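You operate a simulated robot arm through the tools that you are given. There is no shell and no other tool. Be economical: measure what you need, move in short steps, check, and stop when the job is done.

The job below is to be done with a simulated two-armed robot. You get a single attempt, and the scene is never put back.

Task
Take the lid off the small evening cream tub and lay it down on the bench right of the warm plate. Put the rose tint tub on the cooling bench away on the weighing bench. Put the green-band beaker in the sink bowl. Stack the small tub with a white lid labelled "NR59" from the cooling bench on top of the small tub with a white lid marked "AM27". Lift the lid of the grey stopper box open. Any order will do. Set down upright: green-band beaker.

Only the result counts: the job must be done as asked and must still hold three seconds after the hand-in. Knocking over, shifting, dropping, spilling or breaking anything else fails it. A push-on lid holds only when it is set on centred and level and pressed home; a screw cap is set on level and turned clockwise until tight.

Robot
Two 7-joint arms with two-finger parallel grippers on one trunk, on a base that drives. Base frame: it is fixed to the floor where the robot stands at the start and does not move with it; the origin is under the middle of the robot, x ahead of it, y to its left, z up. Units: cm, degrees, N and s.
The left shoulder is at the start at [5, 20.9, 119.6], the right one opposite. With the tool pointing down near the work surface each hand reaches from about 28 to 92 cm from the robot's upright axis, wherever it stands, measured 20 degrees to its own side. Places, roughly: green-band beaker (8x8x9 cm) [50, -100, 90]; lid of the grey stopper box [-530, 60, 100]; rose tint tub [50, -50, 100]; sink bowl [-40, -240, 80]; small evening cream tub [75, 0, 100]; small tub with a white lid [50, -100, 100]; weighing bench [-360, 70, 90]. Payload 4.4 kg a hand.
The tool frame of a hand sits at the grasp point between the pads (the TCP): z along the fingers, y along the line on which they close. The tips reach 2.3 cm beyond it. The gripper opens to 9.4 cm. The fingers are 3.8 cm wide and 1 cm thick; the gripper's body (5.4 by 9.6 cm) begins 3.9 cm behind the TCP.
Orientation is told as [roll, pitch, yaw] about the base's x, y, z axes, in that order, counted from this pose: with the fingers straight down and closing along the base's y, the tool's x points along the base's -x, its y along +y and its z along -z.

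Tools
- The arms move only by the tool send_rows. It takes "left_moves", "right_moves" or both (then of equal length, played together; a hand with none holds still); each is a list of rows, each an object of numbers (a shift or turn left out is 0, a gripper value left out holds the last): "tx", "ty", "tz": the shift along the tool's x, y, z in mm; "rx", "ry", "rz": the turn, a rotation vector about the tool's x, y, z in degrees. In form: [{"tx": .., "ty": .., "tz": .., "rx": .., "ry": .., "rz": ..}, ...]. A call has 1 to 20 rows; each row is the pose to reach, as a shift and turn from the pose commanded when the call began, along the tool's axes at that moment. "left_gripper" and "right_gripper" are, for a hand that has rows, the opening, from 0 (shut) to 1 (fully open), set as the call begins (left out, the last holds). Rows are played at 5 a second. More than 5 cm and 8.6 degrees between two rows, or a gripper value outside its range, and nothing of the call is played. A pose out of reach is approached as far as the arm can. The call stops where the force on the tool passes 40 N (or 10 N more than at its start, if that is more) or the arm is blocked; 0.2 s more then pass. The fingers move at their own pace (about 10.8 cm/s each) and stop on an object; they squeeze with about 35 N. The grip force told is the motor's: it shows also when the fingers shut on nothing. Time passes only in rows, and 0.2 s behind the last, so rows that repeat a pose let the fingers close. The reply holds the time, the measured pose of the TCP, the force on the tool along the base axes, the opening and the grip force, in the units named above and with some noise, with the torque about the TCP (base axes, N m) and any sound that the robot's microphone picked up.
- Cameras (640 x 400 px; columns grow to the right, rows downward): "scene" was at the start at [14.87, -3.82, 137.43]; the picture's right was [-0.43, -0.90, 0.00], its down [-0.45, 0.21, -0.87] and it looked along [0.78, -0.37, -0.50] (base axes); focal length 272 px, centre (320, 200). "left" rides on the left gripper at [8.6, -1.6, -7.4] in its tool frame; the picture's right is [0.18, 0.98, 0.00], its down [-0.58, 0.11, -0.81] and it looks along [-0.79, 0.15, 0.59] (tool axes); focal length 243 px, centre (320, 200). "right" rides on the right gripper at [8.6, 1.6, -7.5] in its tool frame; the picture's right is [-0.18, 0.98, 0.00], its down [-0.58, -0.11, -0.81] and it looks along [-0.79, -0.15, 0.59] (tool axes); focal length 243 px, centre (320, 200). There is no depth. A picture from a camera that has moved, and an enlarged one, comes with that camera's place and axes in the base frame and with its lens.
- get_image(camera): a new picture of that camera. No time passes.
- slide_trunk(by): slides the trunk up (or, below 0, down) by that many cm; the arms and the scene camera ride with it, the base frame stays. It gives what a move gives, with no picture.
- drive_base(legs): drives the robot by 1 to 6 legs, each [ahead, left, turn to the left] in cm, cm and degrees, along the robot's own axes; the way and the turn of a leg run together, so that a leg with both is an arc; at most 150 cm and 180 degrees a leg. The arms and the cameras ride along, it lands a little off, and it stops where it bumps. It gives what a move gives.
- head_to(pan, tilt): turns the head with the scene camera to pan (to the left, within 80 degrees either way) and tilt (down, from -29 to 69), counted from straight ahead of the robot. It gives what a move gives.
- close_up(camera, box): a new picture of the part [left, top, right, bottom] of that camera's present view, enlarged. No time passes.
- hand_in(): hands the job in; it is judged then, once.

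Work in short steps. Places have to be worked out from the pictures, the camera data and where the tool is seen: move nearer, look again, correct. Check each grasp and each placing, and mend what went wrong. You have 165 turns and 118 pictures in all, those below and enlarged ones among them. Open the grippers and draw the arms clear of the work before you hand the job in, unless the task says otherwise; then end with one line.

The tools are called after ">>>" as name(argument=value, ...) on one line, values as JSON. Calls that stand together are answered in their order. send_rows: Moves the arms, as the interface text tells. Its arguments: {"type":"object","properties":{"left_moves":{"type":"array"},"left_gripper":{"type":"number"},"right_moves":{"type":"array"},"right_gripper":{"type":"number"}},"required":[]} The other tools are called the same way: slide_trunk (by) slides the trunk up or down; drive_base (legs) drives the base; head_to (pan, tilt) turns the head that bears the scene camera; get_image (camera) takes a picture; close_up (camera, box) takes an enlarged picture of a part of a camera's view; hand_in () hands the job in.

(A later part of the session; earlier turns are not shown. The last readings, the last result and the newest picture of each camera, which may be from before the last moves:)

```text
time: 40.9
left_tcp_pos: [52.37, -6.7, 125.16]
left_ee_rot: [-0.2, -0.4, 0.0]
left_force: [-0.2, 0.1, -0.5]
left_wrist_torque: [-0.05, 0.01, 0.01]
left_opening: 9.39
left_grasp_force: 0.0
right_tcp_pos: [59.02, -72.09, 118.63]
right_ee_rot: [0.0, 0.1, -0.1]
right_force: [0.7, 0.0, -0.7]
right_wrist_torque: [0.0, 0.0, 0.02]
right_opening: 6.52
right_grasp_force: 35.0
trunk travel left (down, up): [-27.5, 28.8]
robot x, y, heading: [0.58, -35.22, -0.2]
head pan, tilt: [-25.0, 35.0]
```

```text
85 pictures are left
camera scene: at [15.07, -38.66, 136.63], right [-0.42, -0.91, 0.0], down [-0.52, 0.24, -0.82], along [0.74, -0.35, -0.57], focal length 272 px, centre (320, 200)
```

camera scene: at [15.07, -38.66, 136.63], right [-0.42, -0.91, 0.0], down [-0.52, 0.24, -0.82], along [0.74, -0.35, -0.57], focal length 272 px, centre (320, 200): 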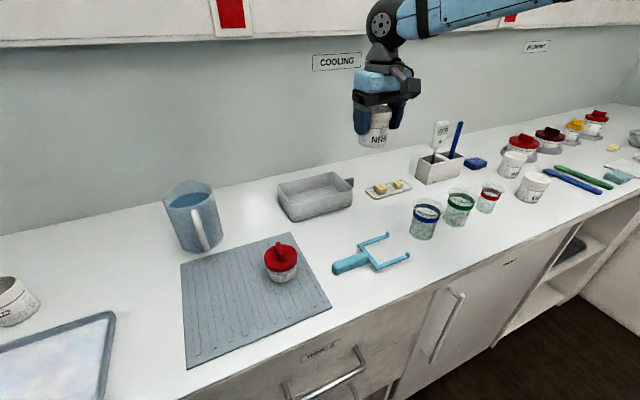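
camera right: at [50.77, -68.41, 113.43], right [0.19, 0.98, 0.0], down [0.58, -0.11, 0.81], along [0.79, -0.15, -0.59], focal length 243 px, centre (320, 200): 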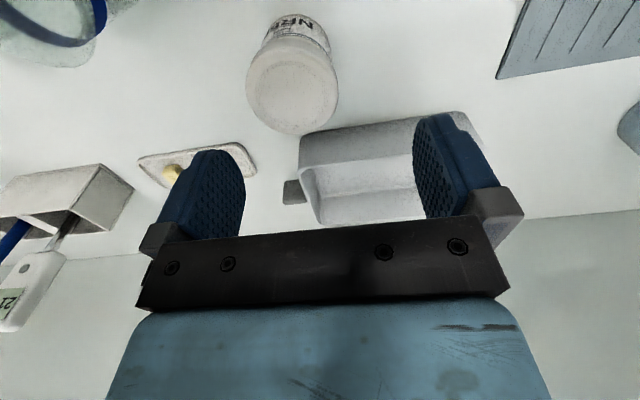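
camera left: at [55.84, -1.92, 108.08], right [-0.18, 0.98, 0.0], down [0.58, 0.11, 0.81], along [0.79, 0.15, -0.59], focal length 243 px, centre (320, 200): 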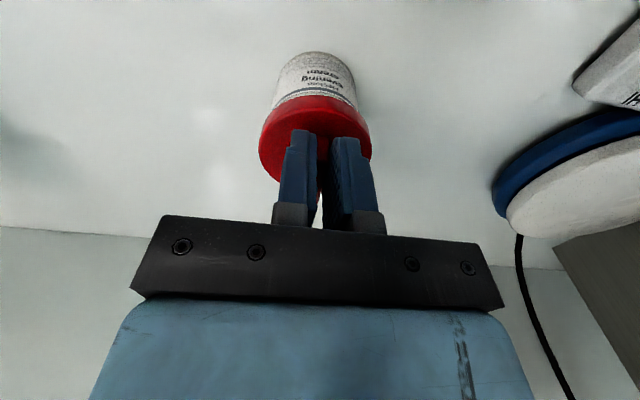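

The tub is held level and clear. I drive right 60 cm towards AM27.

>>> drive_base(legs=[[0, -60, 0]])

>>> get_image(camera="scene")

>>> get_image(camera="right")

```text
time: 46.6
left_tcp_pos: [52.43, -66.09, 125.07]
left_ee_rot: [-0.1, -0.4, -0.4]
left_force: [-0.3, 0.6, -0.6]
left_wrist_torque: [0.02, -0.03, 0.05]
left_opening: 9.38
left_grasp_force: 0.1
right_tcp_pos: [58.62, -131.42, 118.5]
right_ee_rot: [0.1, 0.0, -0.5]
right_force: [0.2, 0.8, -2.6]
right_wrist_torque: [0.0, 0.01, 0.04]
right_opening: 6.5
right_grasp_force: 34.7
trunk travel left (down, up): [-27.5, 28.8]
robot x, y, heading: [0.0, -94.13, -0.7]
head pan, tilt: [-25.0, 35.0]
```

```text
84 pictures are left
camera scene: at [14.86, -97.86, 136.62], right [-0.43, -0.9, 0.0], down [-0.52, 0.25, -0.82], along [0.74, -0.35, -0.57], focal length 272 px, centre (320, 200)
```

scene: 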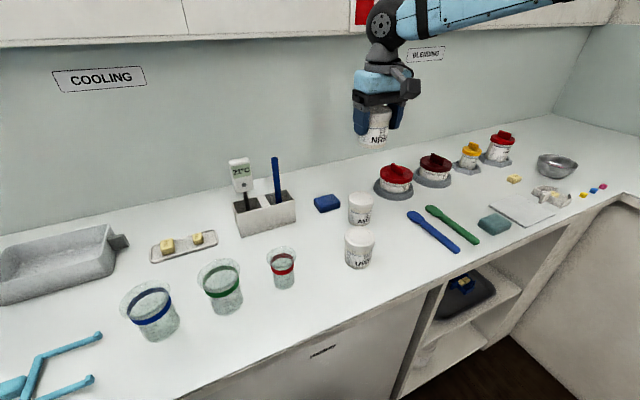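

```text
83 pictures are left
camera right: at [49.88, -129.8, 125.89], right [0.19, 0.98, 0.0], down [0.58, -0.11, 0.81], along [0.79, -0.15, -0.59], focal length 243 px, centre (320, 200)
```

right: 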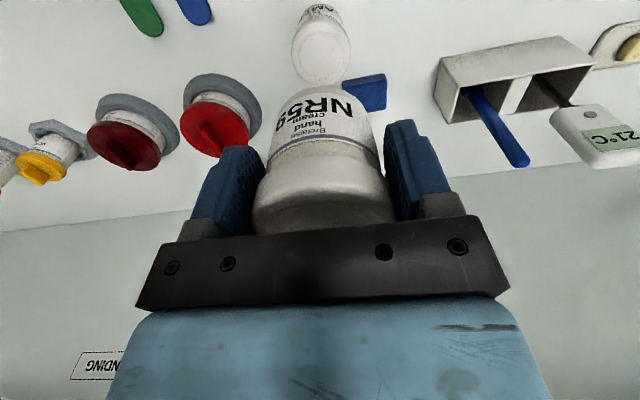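

AM27 triangulates to [61.8, -131.9], top z≈97. I move over it, down to TCP z≈106, and check alignment.

>>> send_rows(right_moves=[{"tx": -32, "ty": -5}, {"tx": -32, "ty": -5, "tz": 45}, {"tx": -32, "ty": -5, "tz": 90}, {"tx": -32, "ty": -5, "tz": 120}, {"tx": -32, "ty": -5, "tz": 120}])

>>> close_up(camera="scene", box=[280, 130, 440, 280])

>>> get_image(camera="right")

```text
time: 47.8
left_tcp_pos: [52.34, -66.11, 125.14]
left_ee_rot: [-0.2, -0.3, -0.3]
left_force: [-0.3, -0.4, 0.2]
left_wrist_torque: [0.04, -0.01, 0.01]
left_opening: 9.39
left_grasp_force: 0.0
right_tcp_pos: [61.8, -132.1, 106.48]
right_ee_rot: [0.0, 0.0, -0.4]
right_force: [-0.8, -0.4, -1.8]
right_wrist_torque: [0.02, 0.05, 0.01]
right_opening: 6.48
right_grasp_force: 34.7
trunk travel left (down, up): [-27.5, 28.8]
robot x, y, heading: [0.09, -94.17, -0.3]
head pan, tilt: [-25.0, 35.0]
```

```text
2.67 times, centred on (360, 205) of scene
camera zoom: at [14.81, -97.85, 136.63], right [-0.43, -0.9, 0.0], down [-0.52, 0.25, -0.82], along [0.74, -0.35, -0.57], focal length 725 px, centre (213, 187)
```

zoom: 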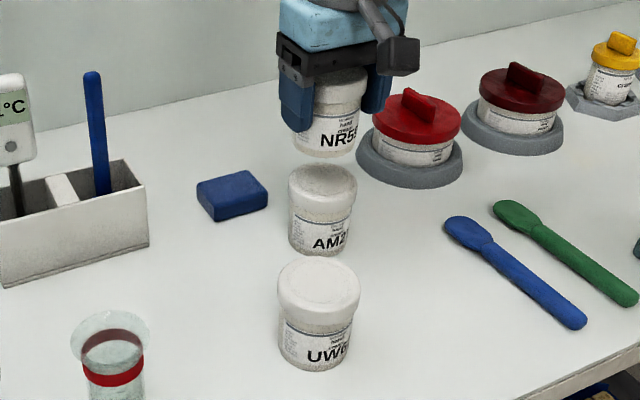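

```text
81 pictures are left
camera right: at [53.11, -130.44, 113.92], right [0.19, 0.98, 0.0], down [0.58, -0.11, 0.81], along [0.79, -0.15, -0.59], focal length 243 px, centre (320, 200)
```

right: 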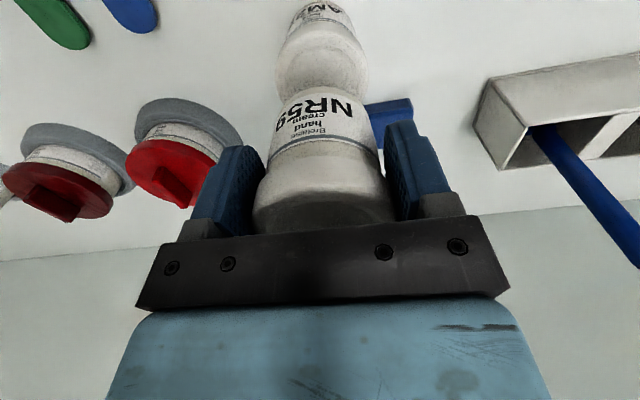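

AM27 confirmed and alignment within ~2 mm. I lower in fine steps until contact.

>>> send_rows(right_moves=[{"tz": 20}, {"tz": 35}, {"tz": 39}, {"tz": 42}, {"tz": 44}, {"tz": 46}, {"tz": 46}])

```text
time: 49.4
left_tcp_pos: [52.09, -65.93, 125.24]
left_ee_rot: [-0.3, -0.4, -0.4]
left_force: [-0.1, 0.8, 0.3]
left_wrist_torque: [0.03, -0.03, 0.02]
left_opening: 9.37
left_grasp_force: 0.2
right_tcp_pos: [61.72, -131.74, 102.29]
right_ee_rot: [0.0, -0.3, -0.6]
right_force: [4.8, -2.8, 34.2]
right_wrist_torque: [-0.14, -0.4, -0.1]
right_opening: 6.49
right_grasp_force: 34.8
trunk travel left (down, up): [-27.5, 28.8]
robot x, y, heading: [-0.28, -94.14, -0.5]
head pan, tilt: [-25.0, 35.0]
```

Contact at z≈102.3. I ease off slightly and open.

>>> send_rows(right_moves=[{"tz": -1}, {"tz": -2}, {"tz": -2}])

>>> close_up(camera="scene", box=[280, 100, 440, 250])

```text
time: 50.2
left_tcp_pos: [52.12, -65.89, 125.21]
left_ee_rot: [-0.2, -0.5, -0.4]
left_force: [0.7, -0.6, -0.8]
left_wrist_torque: [0.03, 0.0, 0.02]
left_opening: 9.42
left_grasp_force: 0.0
right_tcp_pos: [61.65, -131.76, 102.28]
right_ee_rot: [0.1, -0.1, -0.3]
right_force: [3.4, 2.7, 22.9]
right_wrist_torque: [0.16, -0.39, 0.02]
right_opening: 6.47
right_grasp_force: 34.9
trunk travel left (down, up): [-27.5, 28.8]
robot x, y, heading: [0.06, -93.85, -0.7]
head pan, tilt: [-25.0, 35.0]
```

```text
2.67 times, centred on (360, 175) of scene
camera zoom: at [14.62, -97.63, 136.66], right [-0.43, -0.9, 0.0], down [-0.52, 0.24, -0.82], along [0.74, -0.35, -0.57], focal length 725 px, centre (213, 267)
```

zoom: 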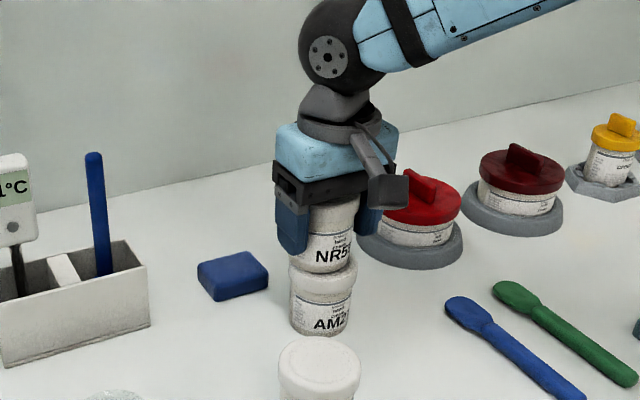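

Pressing is still ~23 N and NR59 looks ~4 mm to the right; I lift slightly, shift 4 mm left and set it lightly.

>>> send_rows(right_moves=[{"tz": -3}, {"tz": -6}, {"tz": -6, "ty": 4, "tx": -1}, {"tz": -4, "ty": 4, "tx": -1}, {"tz": -2, "ty": 4, "tx": -1}, {"tz": -2, "ty": 4, "tx": -1}])

```text
time: 51.6
left_tcp_pos: [52.45, -66.02, 125.02]
left_ee_rot: [0.0, -0.2, -0.4]
left_force: [-0.8, 0.4, 0.2]
left_wrist_torque: [-0.03, 0.0, -0.02]
left_opening: 9.41
left_grasp_force: 0.2
right_tcp_pos: [61.73, -131.45, 102.31]
right_ee_rot: [0.2, 0.0, -0.4]
right_force: [-0.4, 0.0, 0.1]
right_wrist_torque: [-0.08, 0.06, 0.0]
right_opening: 6.43
right_grasp_force: 34.9
trunk travel left (down, up): [-27.5, 28.8]
robot x, y, heading: [0.37, -93.76, -0.5]
head pan, tilt: [-25.0, 35.0]
```

Force near zero, just resting. I open and rise straight up.

>>> send_rows(right_gripper=1, right_moves=[{}, {}, {}, {"tz": -20}, {"tz": -60}, {"tz": -105}, {"tz": -150}])

>>> close_up(camera="scene", box=[280, 100, 440, 250])

```text
time: 53.2
left_tcp_pos: [52.22, -66.01, 125.27]
left_ee_rot: [-0.3, -0.4, -0.4]
left_force: [0.5, 0.1, -0.1]
left_wrist_torque: [0.0, 0.0, 0.0]
left_opening: 9.43
left_grasp_force: 0.0
right_tcp_pos: [61.74, -131.22, 117.72]
right_ee_rot: [0.1, -0.1, -0.5]
right_force: [0.3, -0.3, -0.2]
right_wrist_torque: [0.0, -0.02, -0.01]
right_opening: 9.39
right_grasp_force: 0.1
trunk travel left (down, up): [-27.5, 28.8]
robot x, y, heading: [0.36, -93.89, -0.3]
head pan, tilt: [-25.0, 35.0]
```

```text
2.67 times, centred on (360, 175) of scene
camera zoom: at [14.73, -97.77, 136.64], right [-0.43, -0.9, 0.0], down [-0.52, 0.25, -0.82], along [0.74, -0.35, -0.57], focal length 725 px, centre (213, 267)
```

zoom: 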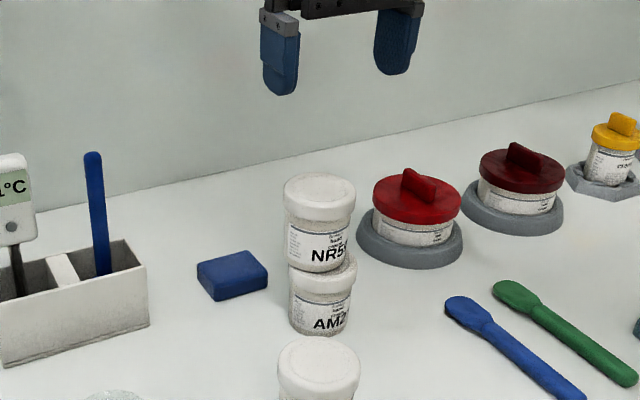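

Stack stands well centred. Next the green beaker at about [51.7, -95] between close neighbours; I pull the right hand back and turn it 60° so the fingers pass between them, then drive 29 cm left.

>>> send_rows(right_moves=[{"tz": -20, "tx": 10, "rz": -7.5}, {"tz": -30, "tx": 50, "rz": -15}, {"tz": -30, "tx": 95, "rz": -22.5}, {"tz": -30, "tx": 130, "rz": -30}, {"tz": -30, "tx": 150, "rz": -37.5}, {"tz": -30, "tx": 150, "rz": -45}, {"tz": -30, "tx": 150, "rz": -52.5}, {"tz": -30, "tx": 150, "rz": -60}])

>>> drive_base(legs=[[0, 29, 0.5]])

>>> get_image(camera="scene")

```text
time: 55.0
left_tcp_pos: [52.28, -66.03, 125.22]
left_ee_rot: [-0.2, -0.2, -0.4]
left_force: [-0.1, 0.2, 0.5]
left_wrist_torque: [0.01, -0.01, 0.01]
left_opening: 9.41
left_grasp_force: 0.1
right_tcp_pos: [42.03, -123.92, 120.92]
right_ee_rot: [-0.1, 0.3, 58.6]
right_force: [-0.1, -0.6, 0.2]
right_wrist_torque: [-0.02, -0.03, -0.01]
right_opening: 9.4
right_grasp_force: 0.0
right hand out of reach, approached as far as the arm can: row 6, 7, 8
trunk travel left (down, up): [-27.5, 28.8]
robot x, y, heading: [-0.0, -94.14, -0.8]
head pan, tilt: [-25.0, 35.0]
```

```text
time: 58.1
left_tcp_pos: [51.94, -36.84, 125.09]
left_ee_rot: [-0.1, -0.3, 0.6]
left_force: [-0.5, -0.5, -0.3]
left_wrist_torque: [0.03, 0.01, 0.03]
left_opening: 9.39
left_grasp_force: 0.0
right_tcp_pos: [42.6, -94.94, 120.92]
right_ee_rot: [-0.2, 0.1, 59.5]
right_force: [-0.1, -0.7, -0.2]
right_wrist_torque: [0.01, -0.02, -0.01]
right_opening: 9.42
right_grasp_force: 0.1
trunk travel left (down, up): [-27.5, 28.8]
robot x, y, heading: [0.6, -65.6, 0.8]
head pan, tilt: [-25.0, 35.0]
```

```text
78 pictures are left
camera scene: at [14.89, -69.23, 136.62], right [-0.41, -0.91, 0.0], down [-0.52, 0.24, -0.82], along [0.75, -0.34, -0.57], focal length 272 px, centre (320, 200)
```

scene: 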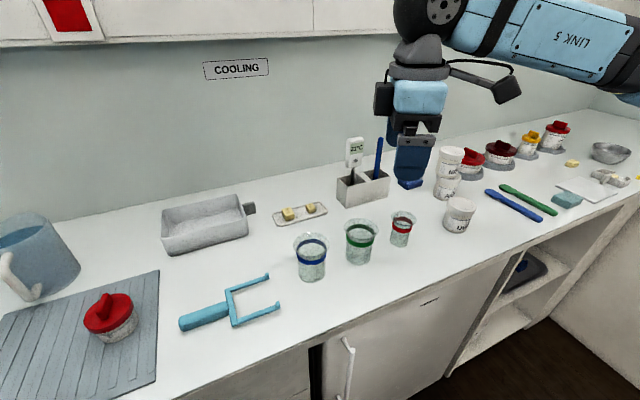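

Green beaker re-measured at [51.2, -95]. I move the right hand over it, to z≈107.

>>> send_rows(right_moves=[{"tx": -21, "ty": -37, "tz": 15}, {"tx": -43, "ty": -74, "tz": 30}, {"tx": -43, "ty": -74, "tz": 75}, {"tx": -43, "ty": -74, "tz": 120}, {"tx": -43, "ty": -74, "tz": 140}, {"tx": -43, "ty": -74, "tz": 140}])

>>> get_image(camera="right")

>>> close_up(camera="scene", box=[270, 150, 430, 280])

```text
time: 59.5
left_tcp_pos: [51.87, -36.78, 125.27]
left_ee_rot: [0.0, -0.4, 0.5]
left_force: [-0.5, -0.1, -0.4]
left_wrist_torque: [-0.03, -0.02, 0.0]
left_opening: 9.39
left_grasp_force: 0.1
right_tcp_pos: [47.87, -91.27, 106.94]
right_ee_rot: [-0.2, 0.1, 59.2]
right_force: [0.5, 0.7, -0.4]
right_wrist_torque: [0.02, -0.02, -0.02]
right_opening: 9.41
right_grasp_force: 0.0
right hand out of reach, approached as far as the arm can: row 1, 2, 3, 4, 5, 6
trunk travel left (down, up): [-27.5, 28.8]
robot x, y, heading: [-0.05, -65.92, 0.6]
head pan, tilt: [-25.0, 35.0]
```

```text
77 pictures are left
camera right: at [41.84, -97.81, 114.39], right [-0.75, 0.66, -0.01], down [0.39, 0.45, 0.81], along [0.54, 0.6, -0.59], focal length 243 px, centre (320, 200)
```

right: 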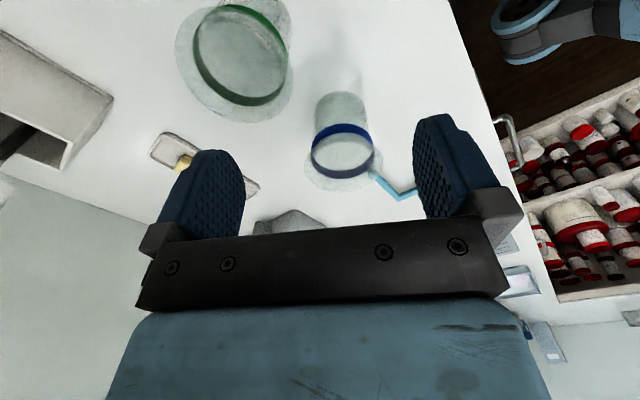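

```text
3.08 times, centred on (350, 215) of scene
camera zoom: at [14.9, -69.23, 136.62], right [-0.41, -0.91, 0.0], down [-0.52, 0.24, -0.82], along [0.75, -0.34, -0.57], focal length 837 px, centre (228, 154)
```

zoom: 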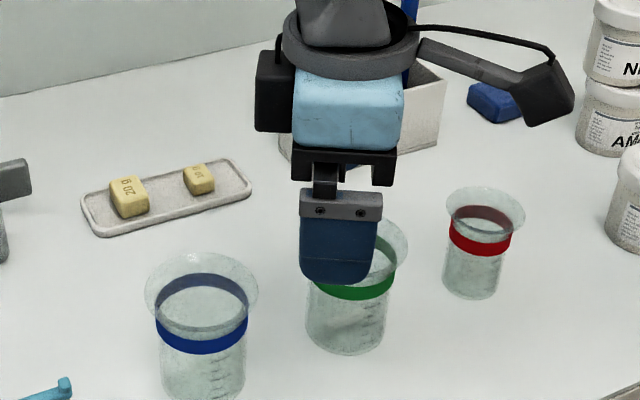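

Yaw +60 hits a wrist limit; the other direction should be free. I raise, turn to yaw −45, and then move over the beaker.

>>> send_rows(right_moves=[{"tz": -45}, {"tz": -80, "rz": 8}, {"tz": -80, "rz": 16}, {"tz": -80, "rz": 24}, {"tz": -80, "rz": 32}, {"tz": -80, "rz": 40}, {"tz": -80, "rz": 48}, {"tz": -80, "rz": 56}, {"tz": -80, "rz": 64}, {"tz": -80, "rz": 72}, {"tz": -80, "rz": 80}, {"tz": -80, "rz": 88}, {"tz": -80, "rz": 96}, {"tz": -80, "rz": 104}, {"tz": -80, "rz": 104, "tx": 15, "ty": -25}, {"tz": -60, "rz": 104, "tx": 15, "ty": -48}, {"tz": -20, "rz": 104, "tx": 15, "ty": -48}, {"tz": 0, "rz": 104, "tx": 15, "ty": -48}, {"tz": 0, "rz": 104, "tx": 15, "ty": -48}])

>>> get_image(camera="right")

>>> close_up(camera="scene", box=[270, 150, 430, 280])

```text
time: 63.5
left_tcp_pos: [51.81, -36.91, 125.04]
left_ee_rot: [-0.1, -0.3, 0.7]
left_force: [-0.7, -0.2, 0.3]
left_wrist_torque: [-0.01, 0.0, 0.03]
left_opening: 9.4
left_grasp_force: 0.0
right_tcp_pos: [51.04, -94.58, 107.01]
right_ee_rot: [0.0, -0.1, -44.6]
right_force: [-0.4, 0.5, -0.7]
right_wrist_torque: [0.0, 0.01, 0.01]
right_opening: 9.39
right_grasp_force: 0.0
trunk travel left (down, up): [-27.5, 28.8]
robot x, y, heading: [0.41, -65.77, 0.5]
head pan, tilt: [-25.0, 35.0]
```

```text
75 pictures are left
camera right: at [45.87, -87.3, 114.36], right [0.82, 0.57, 0.0], down [0.34, -0.48, 0.81], along [0.46, -0.66, -0.59], focal length 243 px, centre (320, 200)
```

right: 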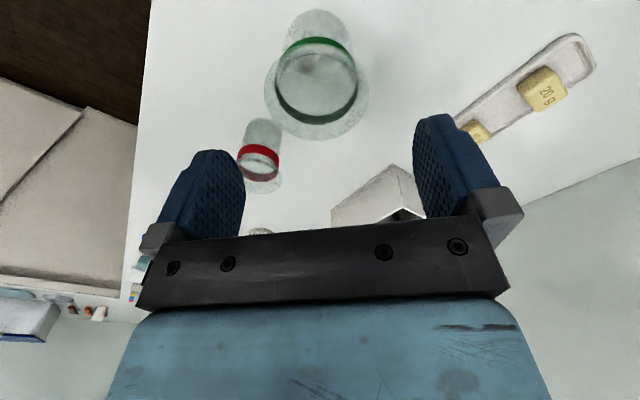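

```text
3.08 times, centred on (350, 215) of scene
camera zoom: at [14.87, -69.23, 136.63], right [-0.41, -0.91, 0.0], down [-0.52, 0.24, -0.82], along [0.75, -0.34, -0.57], focal length 837 px, centre (228, 154)
```

zoom: 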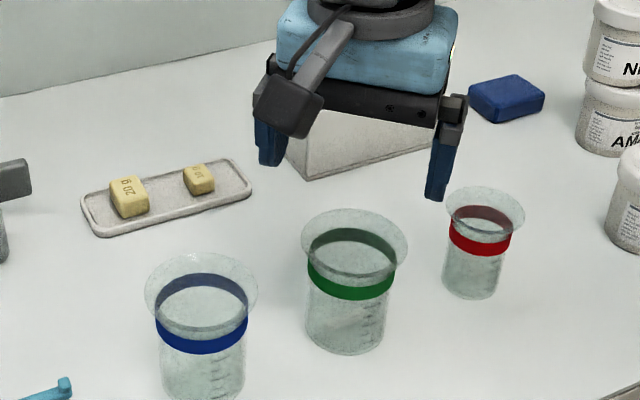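

Beaker rim centre triangulates to [50.5, -94.5, 99.5]. I correct by a few mm, descend to TCP z≈96.5 and close.

>>> send_rows(right_moves=[{"tx": 4, "ty": -3}, {"tx": 4, "ty": -3, "tz": 35}, {"tx": 4, "ty": -3, "tz": 70}, {"tx": 4, "ty": -3, "tz": 105}, {"tx": 4, "ty": -3, "tz": 105}])

>>> send_rows(right_gripper=0, right_moves=[{}, {}, {}, {}])

>>> close_up(camera="scene", box=[270, 150, 430, 280])

```text
time: 64.7
left_tcp_pos: [51.87, -36.74, 125.06]
left_ee_rot: [-0.1, -0.4, 0.5]
left_force: [-0.1, -0.4, -0.6]
left_wrist_torque: [-0.01, 0.01, 0.01]
left_opening: 9.4
left_grasp_force: 0.0
right_tcp_pos: [50.83, -94.87, 96.8]
right_ee_rot: [-0.1, -0.3, -44.6]
right_force: [0.3, -0.6, -0.1]
right_wrist_torque: [0.0, -0.05, -0.02]
right_opening: 9.4
right_grasp_force: 0.1
trunk travel left (down, up): [-27.5, 28.8]
robot x, y, heading: [0.39, -65.32, 0.5]
head pan, tilt: [-25.0, 35.0]
```

```text
time: 65.7
left_tcp_pos: [51.97, -36.87, 125.08]
left_ee_rot: [-0.1, -0.3, 0.4]
left_force: [0.4, -0.4, 0.8]
left_wrist_torque: [0.01, 0.01, -0.05]
left_opening: 9.4
left_grasp_force: 0.0
right_tcp_pos: [50.78, -94.85, 96.61]
right_ee_rot: [-0.1, -0.1, -44.5]
right_force: [0.1, 0.2, 0.4]
right_wrist_torque: [0.06, -0.02, -0.01]
right_opening: 7.32
right_grasp_force: 35.2
trunk travel left (down, up): [-27.5, 28.8]
robot x, y, heading: [0.13, -65.71, 0.6]
head pan, tilt: [-25.0, 35.0]
```

```text
3.08 times, centred on (350, 215) of scene
camera zoom: at [14.89, -69.24, 136.62], right [-0.41, -0.91, 0.0], down [-0.52, 0.24, -0.82], along [0.75, -0.34, -0.57], focal length 837 px, centre (228, 154)
```

zoom: 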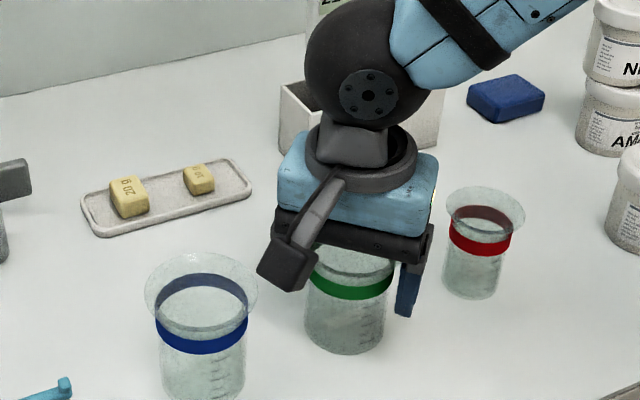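

Gripped at the rim (7.3 cm). I lift slowly and check it stays level.

>>> send_rows(right_moves=[{"tz": -3}, {"tz": -10}, {"tz": -25}, {"tz": -50}, {"tz": -80}, {"tz": -110}, {"tz": -140}, {"tz": -170}, {"tz": -200}, {"tz": -230}])

>>> get_image(camera="scene")

>>> get_image(camera="right")

```text
time: 67.9
left_tcp_pos: [51.88, -36.84, 125.17]
left_ee_rot: [-0.1, -0.5, 0.5]
left_force: [-0.5, 0.2, 0.2]
left_wrist_torque: [-0.03, -0.01, -0.02]
left_opening: 9.41
left_grasp_force: 0.0
right_tcp_pos: [50.7, -94.93, 119.39]
right_ee_rot: [0.0, -0.2, -44.5]
right_force: [-0.4, -0.4, -0.3]
right_wrist_torque: [-0.04, 0.0, 0.01]
right_opening: 7.35
right_grasp_force: 35.5
trunk travel left (down, up): [-27.5, 28.8]
robot x, y, heading: [0.58, -65.8, 0.8]
head pan, tilt: [-25.0, 35.0]
```

```text
72 pictures are left
camera scene: at [14.83, -69.21, 136.63], right [-0.41, -0.91, 0.0], down [-0.52, 0.24, -0.82], along [0.75, -0.34, -0.57], focal length 272 px, centre (320, 200)
```

scene: 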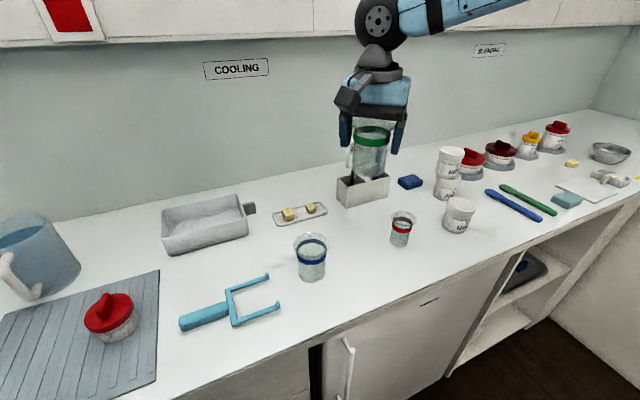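

```text
71 pictures are left
camera right: at [45.57, -87.67, 126.76], right [0.82, 0.57, 0.0], down [0.34, -0.48, 0.81], along [0.46, -0.66, -0.59], focal length 243 px, centre (320, 200)
```

right: 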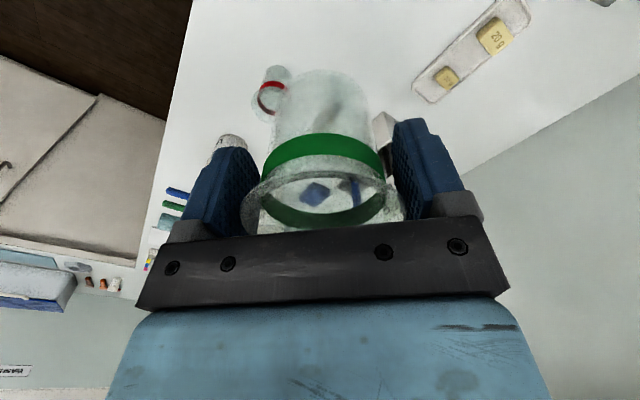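

The beaker is empty, level and held. Now the left hand goes for the rose tub, triangulated at [53.4, -48.2], lid top z≈95.5; I move above it.

>>> send_rows(left_moves=[{"tx": -5, "ty": -40}, {"tx": -10, "ty": -80}, {"tx": -15, "ty": -113, "tz": 20}, {"tx": -15, "ty": -113, "tz": 65}, {"tx": -15, "ty": -113, "tz": 110}, {"tx": -15, "ty": -113, "tz": 150}, {"tx": -15, "ty": -113, "tz": 180}, {"tx": -15, "ty": -113, "tz": 180}], left_gripper=1)

>>> head_to(pan=10, tilt=40)

>>> get_image(camera="left")

>>> get_image(camera="scene")

```text
time: 69.7
left_tcp_pos: [53.57, -48.22, 107.02]
left_ee_rot: [-0.1, -0.3, 0.4]
left_force: [-0.2, 0.0, 0.9]
left_wrist_torque: [0.03, -0.01, 0.02]
left_opening: 9.39
left_grasp_force: 0.0
right_tcp_pos: [50.74, -94.84, 119.32]
right_ee_rot: [-0.1, -0.2, -44.6]
right_force: [0.6, 0.1, 0.1]
right_wrist_torque: [0.02, 0.01, -0.04]
right_opening: 7.32
right_grasp_force: 35.6
trunk travel left (down, up): [-27.5, 28.8]
robot x, y, heading: [0.14, -65.37, 0.5]
head pan, tilt: [-25.0, 35.0]
```

```text
time: 70.7
left_tcp_pos: [53.6, -48.26, 106.94]
left_ee_rot: [-0.2, -0.3, 0.5]
left_force: [-1.2, -0.5, 0.4]
left_wrist_torque: [-0.02, -0.01, -0.01]
left_opening: 9.41
left_grasp_force: 0.1
right_tcp_pos: [50.72, -94.88, 119.32]
right_ee_rot: [-0.2, -0.2, -44.6]
right_force: [0.0, -0.3, -0.2]
right_wrist_torque: [-0.02, 0.01, -0.03]
right_opening: 7.32
right_grasp_force: 35.2
trunk travel left (down, up): [-27.5, 28.8]
robot x, y, heading: [0.04, -65.76, 0.2]
head pan, tilt: [10.0, 40.0]
```

```text
70 pictures are left
camera left: at [44.96, -49.96, 114.36], right [-0.19, 0.98, 0.0], down [0.58, 0.12, 0.81], along [0.79, 0.15, -0.59], focal length 243 px, centre (320, 200)
```

left: 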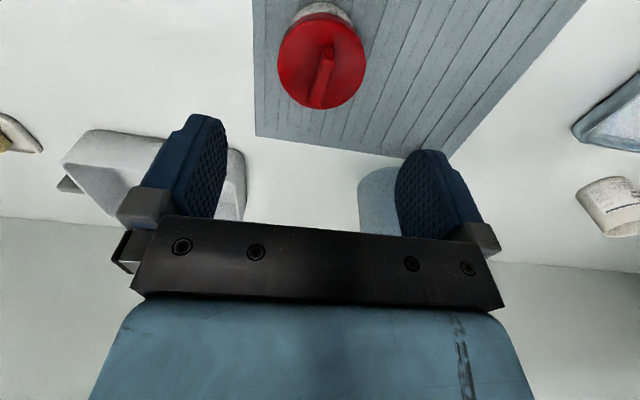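

```text
69 pictures are left
camera scene: at [15.25, -64.05, 135.87], right [0.18, -0.98, 0.0], down [-0.63, -0.12, -0.77], along [0.75, 0.14, -0.64], focal length 272 px, centre (320, 200)
```

scene: 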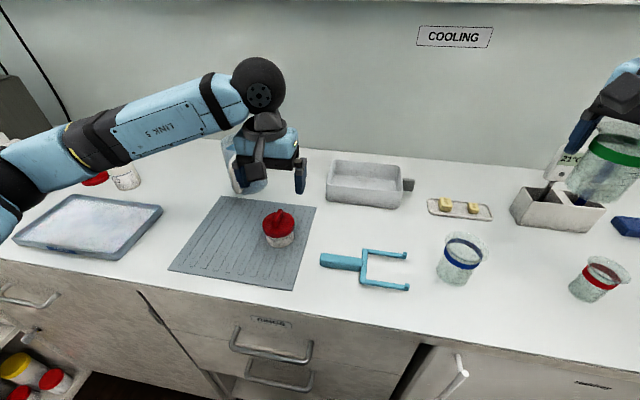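

Lid centre at [53, -48.4], diameter 6.5 cm. I check the label, then descend to z≈95.2.

>>> close_up(camera="scene", box=[248, 195, 312, 255])

>>> send_rows(left_moves=[{"tx": 5, "ty": -1}, {"tx": 5, "ty": -1, "tz": 40}, {"tx": 5, "ty": -1, "tz": 80}, {"tx": 5, "ty": -1, "tz": 105}, {"tx": 5, "ty": -1, "tz": 117}, {"tx": 5, "ty": -1, "tz": 117}])

>>> close_up(camera="scene", box=[200, 150, 360, 270])

```text
6.67 times, centred on (280, 225) of scene
camera zoom: at [15.25, -64.05, 135.87], right [0.18, -0.98, 0.0], down [-0.63, -0.12, -0.77], along [0.75, 0.14, -0.64], focal length 1813 px, centre (587, 33)
```

zoom: 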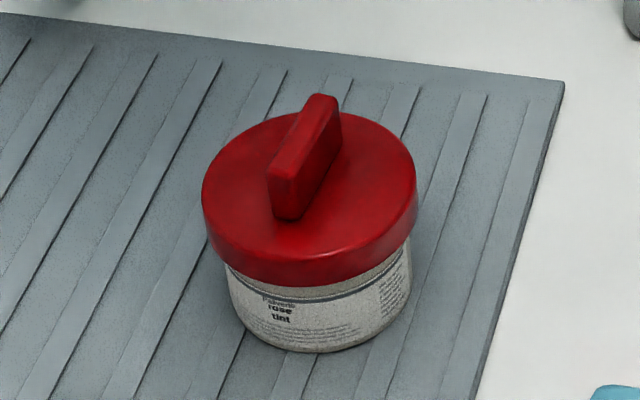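

```text
time: 72.1
left_tcp_pos: [53.21, -48.46, 95.36]
left_ee_rot: [-0.1, -0.3, 0.6]
left_force: [-0.6, 0.5, -0.1]
left_wrist_torque: [-0.01, -0.03, 0.01]
left_opening: 9.39
left_grasp_force: 0.0
right_tcp_pos: [50.56, -95.02, 119.24]
right_ee_rot: [-0.1, -0.2, -44.6]
right_force: [0.3, 0.1, -0.2]
right_wrist_torque: [-0.01, -0.01, 0.01]
right_opening: 7.32
right_grasp_force: 34.8
trunk travel left (down, up): [-27.5, 28.8]
robot x, y, heading: [-0.14, -65.82, 0.4]
head pan, tilt: [10.0, 40.0]
```

```text
3.33 times, centred on (280, 210) of scene
camera zoom: at [15.24, -64.05, 135.87], right [0.18, -0.98, 0.0], down [-0.63, -0.12, -0.77], along [0.75, 0.14, -0.64], focal length 906 px, centre (453, 167)
```

zoom: 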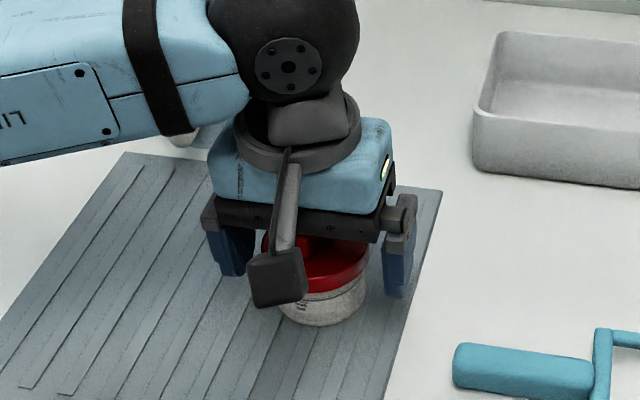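

"Rose tint" confirmed. I close and lift only 8 mm first, listening for any snap.

>>> send_rows(left_gripper=0, left_moves=[{}, {}, {}, {}])

>>> send_rows(left_moves=[{"tz": -2}, {"tz": -4}, {"tz": -6}, {"tz": -8}, {"tz": -8}])

>>> close_up(camera="scene", box=[200, 150, 360, 270])

```text
time: 73.1
left_tcp_pos: [53.2, -48.32, 95.42]
left_ee_rot: [-0.2, -0.3, 0.6]
left_force: [-0.6, 0.1, 0.0]
left_wrist_torque: [-0.03, 0.03, 0.01]
left_opening: 6.8
left_grasp_force: 34.7
right_tcp_pos: [50.8, -94.92, 119.29]
right_ee_rot: [-0.1, -0.3, -44.6]
right_force: [0.6, -0.6, -1.9]
right_wrist_torque: [-0.01, 0.01, 0.0]
right_opening: 7.3
right_grasp_force: 34.8
trunk travel left (down, up): [-27.5, 28.8]
robot x, y, heading: [0.04, -66.1, 0.5]
head pan, tilt: [10.0, 40.0]
```

```text
time: 74.3
left_tcp_pos: [53.3, -48.2, 96.26]
left_ee_rot: [-0.1, -0.3, 0.6]
left_force: [-0.7, 0.4, -1.4]
left_wrist_torque: [-0.04, 0.02, 0.0]
left_opening: 6.86
left_grasp_force: 35.3
right_tcp_pos: [50.7, -94.95, 119.32]
right_ee_rot: [-0.1, -0.2, -44.7]
right_force: [0.7, -0.1, -1.4]
right_wrist_torque: [-0.03, -0.03, 0.02]
right_opening: 7.3
right_grasp_force: 34.8
trunk travel left (down, up): [-27.5, 28.8]
robot x, y, heading: [0.42, -65.73, 0.4]
head pan, tilt: [10.0, 40.0]
```

```text
3.33 times, centred on (280, 210) of scene
camera zoom: at [15.25, -64.04, 135.87], right [0.18, -0.98, 0.0], down [-0.63, -0.12, -0.77], along [0.75, 0.14, -0.64], focal length 906 px, centre (453, 167)
```

zoom: 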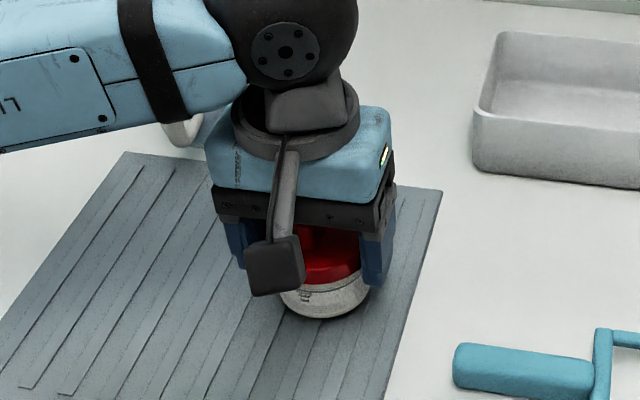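

The tub lifts whole (1.4 N weight, no snap). I raise it and pull back a bit, then look to the right for the sink.

>>> send_rows(left_moves=[{"tz": -20}, {"tz": -60}, {"tz": -100}, {"tz": -140}, {"tz": -180}, {"tz": -220}, {"tz": -240, "tx": 30}, {"tz": -250, "tx": 70}])

>>> head_to(pan=-75, tilt=25)

>>> get_image(camera="scene")

```text
time: 76.1
left_tcp_pos: [45.83, -48.61, 121.59]
left_ee_rot: [-0.2, -0.3, 0.5]
left_force: [0.0, -0.5, -1.4]
left_wrist_torque: [0.01, 0.01, 0.0]
left_opening: 6.83
left_grasp_force: 34.9
right_tcp_pos: [50.73, -94.94, 119.33]
right_ee_rot: [-0.1, -0.3, -44.6]
right_force: [0.8, 0.2, 0.0]
right_wrist_torque: [0.01, 0.01, 0.03]
right_opening: 7.31
right_grasp_force: 34.6
trunk travel left (down, up): [-27.5, 28.8]
robot x, y, heading: [0.27, -66.11, 0.4]
head pan, tilt: [10.0, 40.0]
```

```text
time: 77.7
left_tcp_pos: [45.99, -48.47, 121.43]
left_ee_rot: [-0.1, -0.3, 0.7]
left_force: [0.1, 0.6, -0.6]
left_wrist_torque: [-0.04, 0.03, -0.02]
left_opening: 6.83
left_grasp_force: 35.4
right_tcp_pos: [50.76, -94.95, 119.33]
right_ee_rot: [-0.1, -0.3, -44.6]
right_force: [-0.4, 0.3, 0.1]
right_wrist_torque: [0.01, 0.02, 0.02]
right_opening: 7.32
right_grasp_force: 34.6
trunk travel left (down, up): [-27.5, 28.8]
robot x, y, heading: [0.32, -65.53, 0.4]
head pan, tilt: [-75.0, 25.0]
```

```text
65 pictures are left
camera scene: at [9.36, -74.47, 138.2], right [-0.96, -0.27, 0.0], down [-0.11, 0.41, -0.91], along [0.24, -0.87, -0.42], focal length 272 px, centre (320, 200)
```

scene: 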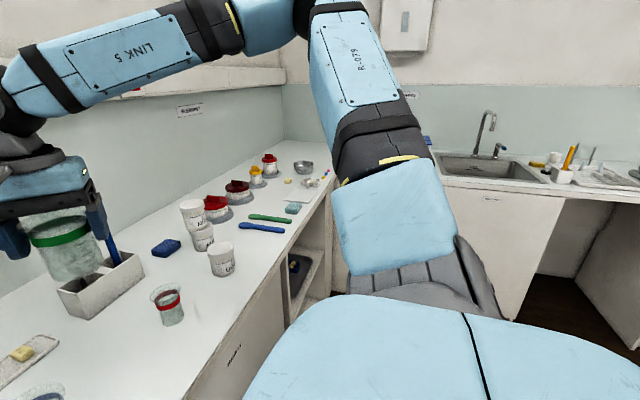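

The sink bench runs along the right wall (sink near [-42,-237]). I back off, turn right 90°, and drive toward it.

>>> drive_base(legs=[[-28, 0, 0], [0, 0, -90], [70, 10, 0]])

>>> head_to(pan=-20, tilt=30)

>>> get_image(camera="scene")

```text
time: 86.8
left_tcp_pos: [2.17, -179.87, 121.58]
left_ee_rot: [-0.1, -0.3, -88.4]
left_force: [0.3, -0.5, -1.1]
left_wrist_torque: [-0.02, 0.0, -0.03]
left_opening: 6.74
left_grasp_force: 35.2
right_tcp_pos: [-44.17, -185.53, 119.29]
right_ee_rot: [-0.2, -0.2, -133.6]
right_force: [0.7, 0.1, -0.6]
right_wrist_torque: [0.03, 0.02, 0.01]
right_opening: 7.31
right_grasp_force: 34.6
trunk travel left (down, up): [-27.5, 28.8]
robot x, y, heading: [-15.9, -134.43, -88.6]
head pan, tilt: [-75.0, 25.0]
```

```text
time: 88.1
left_tcp_pos: [2.19, -179.94, 121.52]
left_ee_rot: [-0.1, -0.3, -88.4]
left_force: [-0.7, 0.2, -0.7]
left_wrist_torque: [0.0, 0.0, -0.02]
left_opening: 6.71
left_grasp_force: 35.1
right_tcp_pos: [-44.15, -185.61, 119.38]
right_ee_rot: [0.0, -0.3, -133.6]
right_force: [-0.2, 0.9, -1.5]
right_wrist_torque: [0.0, 0.04, -0.01]
right_opening: 7.34
right_grasp_force: 35.5
trunk travel left (down, up): [-27.5, 28.8]
robot x, y, heading: [-15.73, -134.52, -88.4]
head pan, tilt: [-20.0, 30.0]
```

```text
64 pictures are left
camera scene: at [-18.51, -149.78, 137.4], right [-0.95, 0.32, 0.0], down [0.16, 0.47, -0.87], along [-0.28, -0.82, -0.5], focal length 272 px, centre (320, 200)
```

scene: 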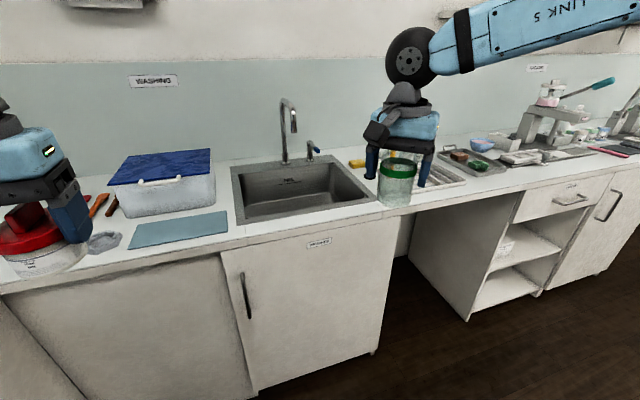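

The sink interior spans roughly x −60…−18, y −222…−258, tap at about x −40. I aim for [-50,-233]; I drive 34 cm closer.

>>> drive_base(legs=[[34, 0, -1.5]])

>>> head_to(pan=-25, tilt=45)

>>> get_image(camera="scene")

>>> get_image(camera="right")

```text
time: 90.3
left_tcp_pos: [1.88, -214.14, 121.48]
left_ee_rot: [-0.1, -0.3, -89.6]
left_force: [-0.1, -0.9, -0.9]
left_wrist_torque: [-0.02, 0.0, 0.02]
left_opening: 6.7
left_grasp_force: 34.8
right_tcp_pos: [-44.48, -218.95, 119.27]
right_ee_rot: [-0.1, -0.2, -134.7]
right_force: [0.0, -0.7, -0.6]
right_wrist_torque: [0.01, 0.0, 0.03]
right_opening: 7.32
right_grasp_force: 34.8
trunk travel left (down, up): [-27.5, 28.8]
robot x, y, heading: [-15.26, -168.45, -89.7]
head pan, tilt: [-20.0, 30.0]
```

```text
time: 91.1
left_tcp_pos: [1.82, -213.99, 121.49]
left_ee_rot: [-0.1, -0.2, -89.6]
left_force: [-0.3, -0.4, -1.1]
left_wrist_torque: [0.03, 0.0, 0.01]
left_opening: 6.72
left_grasp_force: 34.9
right_tcp_pos: [-44.57, -218.9, 119.31]
right_ee_rot: [-0.2, -0.2, -134.7]
right_force: [0.7, -0.3, -0.5]
right_wrist_torque: [0.03, 0.01, 0.03]
right_opening: 7.31
right_grasp_force: 35.7
trunk travel left (down, up): [-27.5, 28.8]
robot x, y, heading: [-15.1, -168.31, -89.8]
head pan, tilt: [-25.0, 45.0]
```

```text
63 pictures are left
camera scene: at [-18.59, -182.49, 135.15], right [-0.91, 0.42, 0.0], down [0.29, 0.64, -0.71], along [-0.29, -0.64, -0.71], focal length 272 px, centre (320, 200)
```

scene: 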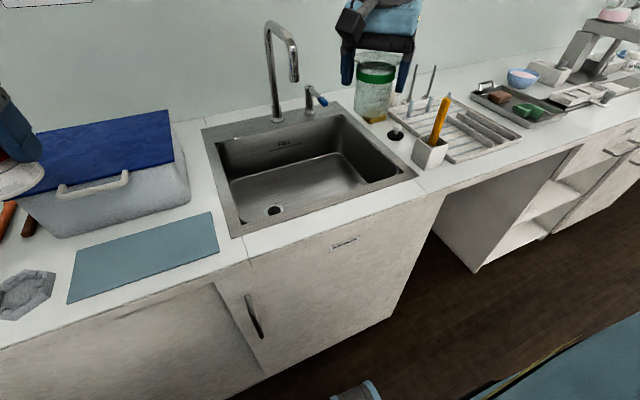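

```text
62 pictures are left
camera right: at [-37.35, -213.9, 126.71], right [0.57, -0.82, 0.0], down [-0.48, -0.34, 0.81], along [-0.67, -0.46, -0.59], focal length 243 px, centre (320, 200)
```

right: 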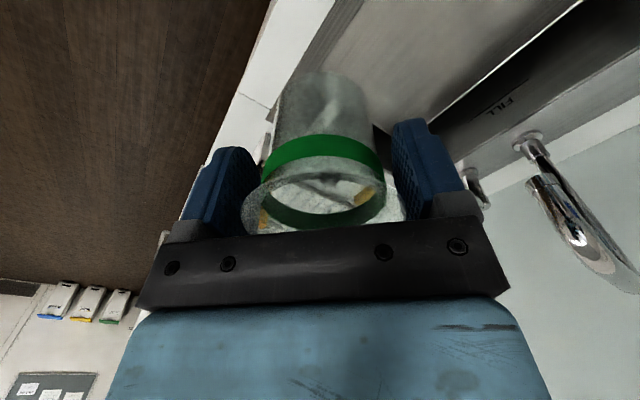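

Sink rim outer spans x −61…−16, y −220…−266; floor about z 76. I move the beaker to [-50.5,-235] at height, then down to TCP z≈98 and check.

>>> send_rows(right_moves=[{"tx": -39, "ty": 18}, {"tx": -78, "ty": 36}, {"tx": -117, "ty": 54}, {"tx": -156, "ty": 71}, {"tx": -156, "ty": 71, "tz": 40}, {"tx": -156, "ty": 71, "tz": 80}, {"tx": -156, "ty": 71, "tz": 120}, {"tx": -156, "ty": 71, "tz": 160}, {"tx": -156, "ty": 71, "tz": 200}, {"tx": -156, "ty": 71, "tz": 215}, {"tx": -156, "ty": 71, "tz": 215}])

>>> get_image(camera="scene")

>>> get_image(camera="right")

```text
time: 93.5
left_tcp_pos: [1.84, -214.12, 121.51]
left_ee_rot: [-0.1, -0.3, -89.6]
left_force: [0.5, -0.5, -0.4]
left_wrist_torque: [-0.01, 0.0, -0.04]
left_opening: 6.72
left_grasp_force: 34.3
right_tcp_pos: [-50.59, -235.15, 97.77]
right_ee_rot: [-0.1, -0.2, -134.7]
right_force: [-0.1, 0.1, -0.6]
right_wrist_torque: [0.0, -0.01, 0.01]
right_opening: 7.31
right_grasp_force: 34.6
trunk travel left (down, up): [-27.5, 28.8]
robot x, y, heading: [-15.11, -168.18, -89.7]
head pan, tilt: [-25.0, 45.0]
```

```text
61 pictures are left
camera scene: at [-18.6, -182.51, 135.14], right [-0.91, 0.42, 0.0], down [0.29, 0.64, -0.71], along [-0.29, -0.64, -0.71], focal length 272 px, centre (320, 200)
```

scene: 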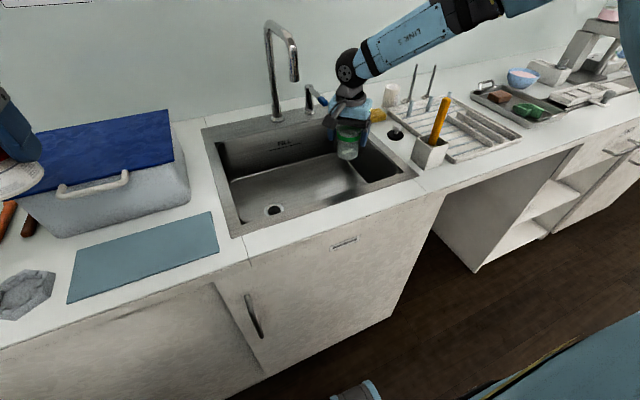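

```text
60 pictures are left
camera right: at [-43.39, -230.17, 105.15], right [0.57, -0.82, 0.0], down [-0.48, -0.34, 0.81], along [-0.67, -0.46, -0.59], focal length 243 px, centre (320, 200)
```

right: 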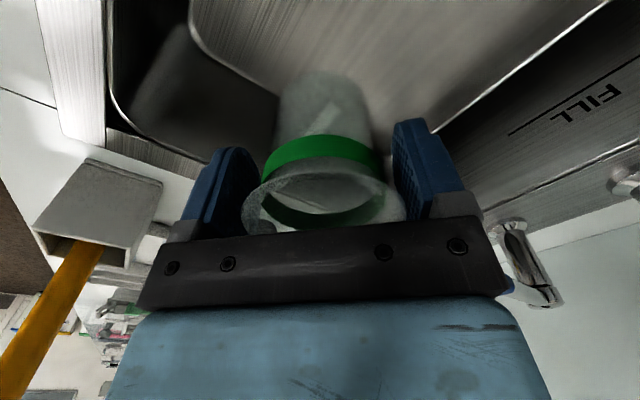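

The beaker is above the bowl floor, clear of walls and tap lever. I descend, then in fine steps until contact.

>>> send_rows(right_moves=[{"tz": 30, "tx": 8}, {"tz": 60, "tx": 8}, {"tz": 90, "tx": 8}, {"tz": 110, "tx": 8}, {"tz": 120, "tx": 8}, {"tz": 125, "tx": 8}])

>>> close_up(camera="scene", box=[200, 70, 440, 220])

```text
time: 94.9
left_tcp_pos: [1.89, -214.12, 121.56]
left_ee_rot: [-0.1, -0.3, -89.6]
left_force: [0.2, -0.5, -1.4]
left_wrist_torque: [0.02, 0.01, 0.01]
left_opening: 6.7
left_grasp_force: 35.1
right_tcp_pos: [-51.37, -232.27, 88.41]
right_ee_rot: [-0.1, -0.2, -134.7]
right_force: [0.5, -0.3, -0.8]
right_wrist_torque: [0.0, -0.01, 0.01]
right_opening: 7.32
right_grasp_force: 35.3
right hand out of reach, approached as far as the arm can: row 3, 4, 5, 6
trunk travel left (down, up): [-27.5, 28.8]
robot x, y, heading: [-15.32, -168.36, -89.4]
head pan, tilt: [-25.0, 45.0]
```

```text
2.67 times, centred on (320, 145) of scene
camera zoom: at [-18.6, -182.5, 135.14], right [-0.91, 0.42, 0.0], down [0.29, 0.64, -0.71], along [-0.29, -0.64, -0.71], focal length 725 px, centre (320, 347)
```

zoom: 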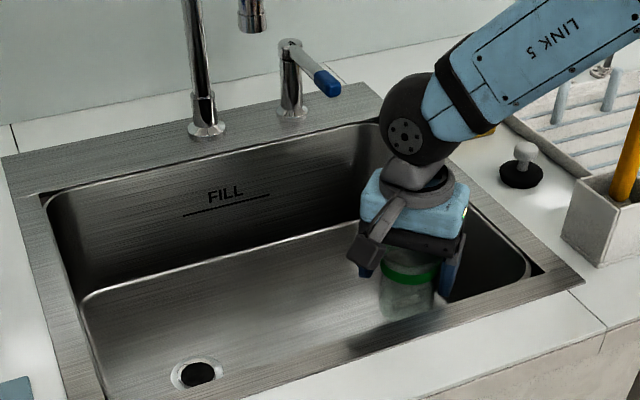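

The arm's reach ends at z 88; I raise the hand 4 cm, lower the trunk 9 cm, then finish guarded.

>>> send_rows(right_moves=[{"tz": -20}, {"tz": -40}])

>>> slide_trunk(by=-9)

>>> get_image(camera="scene")

>>> get_image(camera="right")

```text
time: 95.5
left_tcp_pos: [1.95, -214.21, 121.56]
left_ee_rot: [-0.2, -0.4, -89.6]
left_force: [-0.6, -0.8, -0.7]
left_wrist_torque: [0.01, 0.03, 0.04]
left_opening: 6.72
left_grasp_force: 35.0
right_tcp_pos: [-51.14, -232.45, 92.18]
right_ee_rot: [-0.1, -0.2, -134.7]
right_force: [0.4, 0.6, -1.2]
right_wrist_torque: [0.02, 0.01, -0.02]
right_opening: 7.32
right_grasp_force: 34.9
trunk travel left (down, up): [-27.5, 28.8]
robot x, y, heading: [-15.51, -168.6, -89.5]
head pan, tilt: [-25.0, 45.0]
```

```text
time: 96.7
left_tcp_pos: [1.79, -214.15, 112.44]
left_ee_rot: [-0.1, -0.3, -89.6]
left_force: [-1.5, -0.8, -0.9]
left_wrist_torque: [0.02, 0.0, -0.02]
left_opening: 6.69
left_grasp_force: 35.1
right_tcp_pos: [-51.21, -232.5, 83.09]
right_ee_rot: [-0.1, -0.2, -134.7]
right_force: [0.5, 0.1, -0.7]
right_wrist_torque: [0.01, 0.04, 0.02]
right_opening: 7.33
right_grasp_force: 34.9
trunk travel left (down, up): [-18.5, 37.8]
robot x, y, heading: [-15.23, -168.49, -89.5]
head pan, tilt: [-25.0, 45.0]
```

```text
58 pictures are left
camera scene: at [-18.59, -182.47, 126.15], right [-0.91, 0.42, 0.0], down [0.29, 0.64, -0.71], along [-0.29, -0.64, -0.71], focal length 272 px, centre (320, 200)
```

scene: 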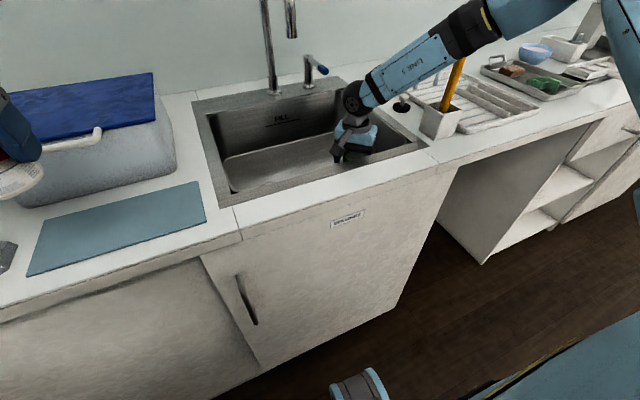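

```text
57 pictures are left
camera right: at [-43.99, -227.46, 90.54], right [0.57, -0.82, 0.0], down [-0.48, -0.34, 0.81], along [-0.67, -0.46, -0.59], focal length 243 px, centre (320, 200)
```

right: 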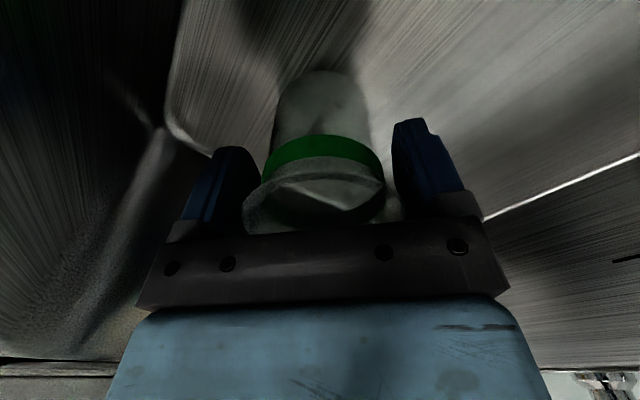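

The orange pen appears close to the forearm; I zoom to check clearance before going lower.

>>> close_up(camera="scene", box=[320, 20, 560, 170])

```text
2.67 times, centred on (440, 95) of scene
camera zoom: at [-18.59, -182.47, 126.15], right [-0.91, 0.42, 0.0], down [0.29, 0.64, -0.71], along [-0.29, -0.64, -0.71], focal length 725 px, centre (0, 480)
```

zoom: 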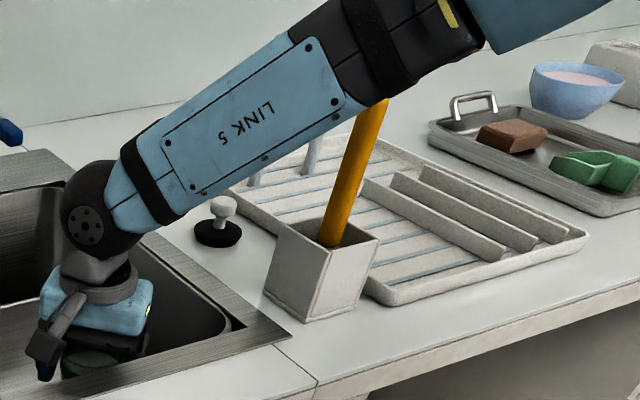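

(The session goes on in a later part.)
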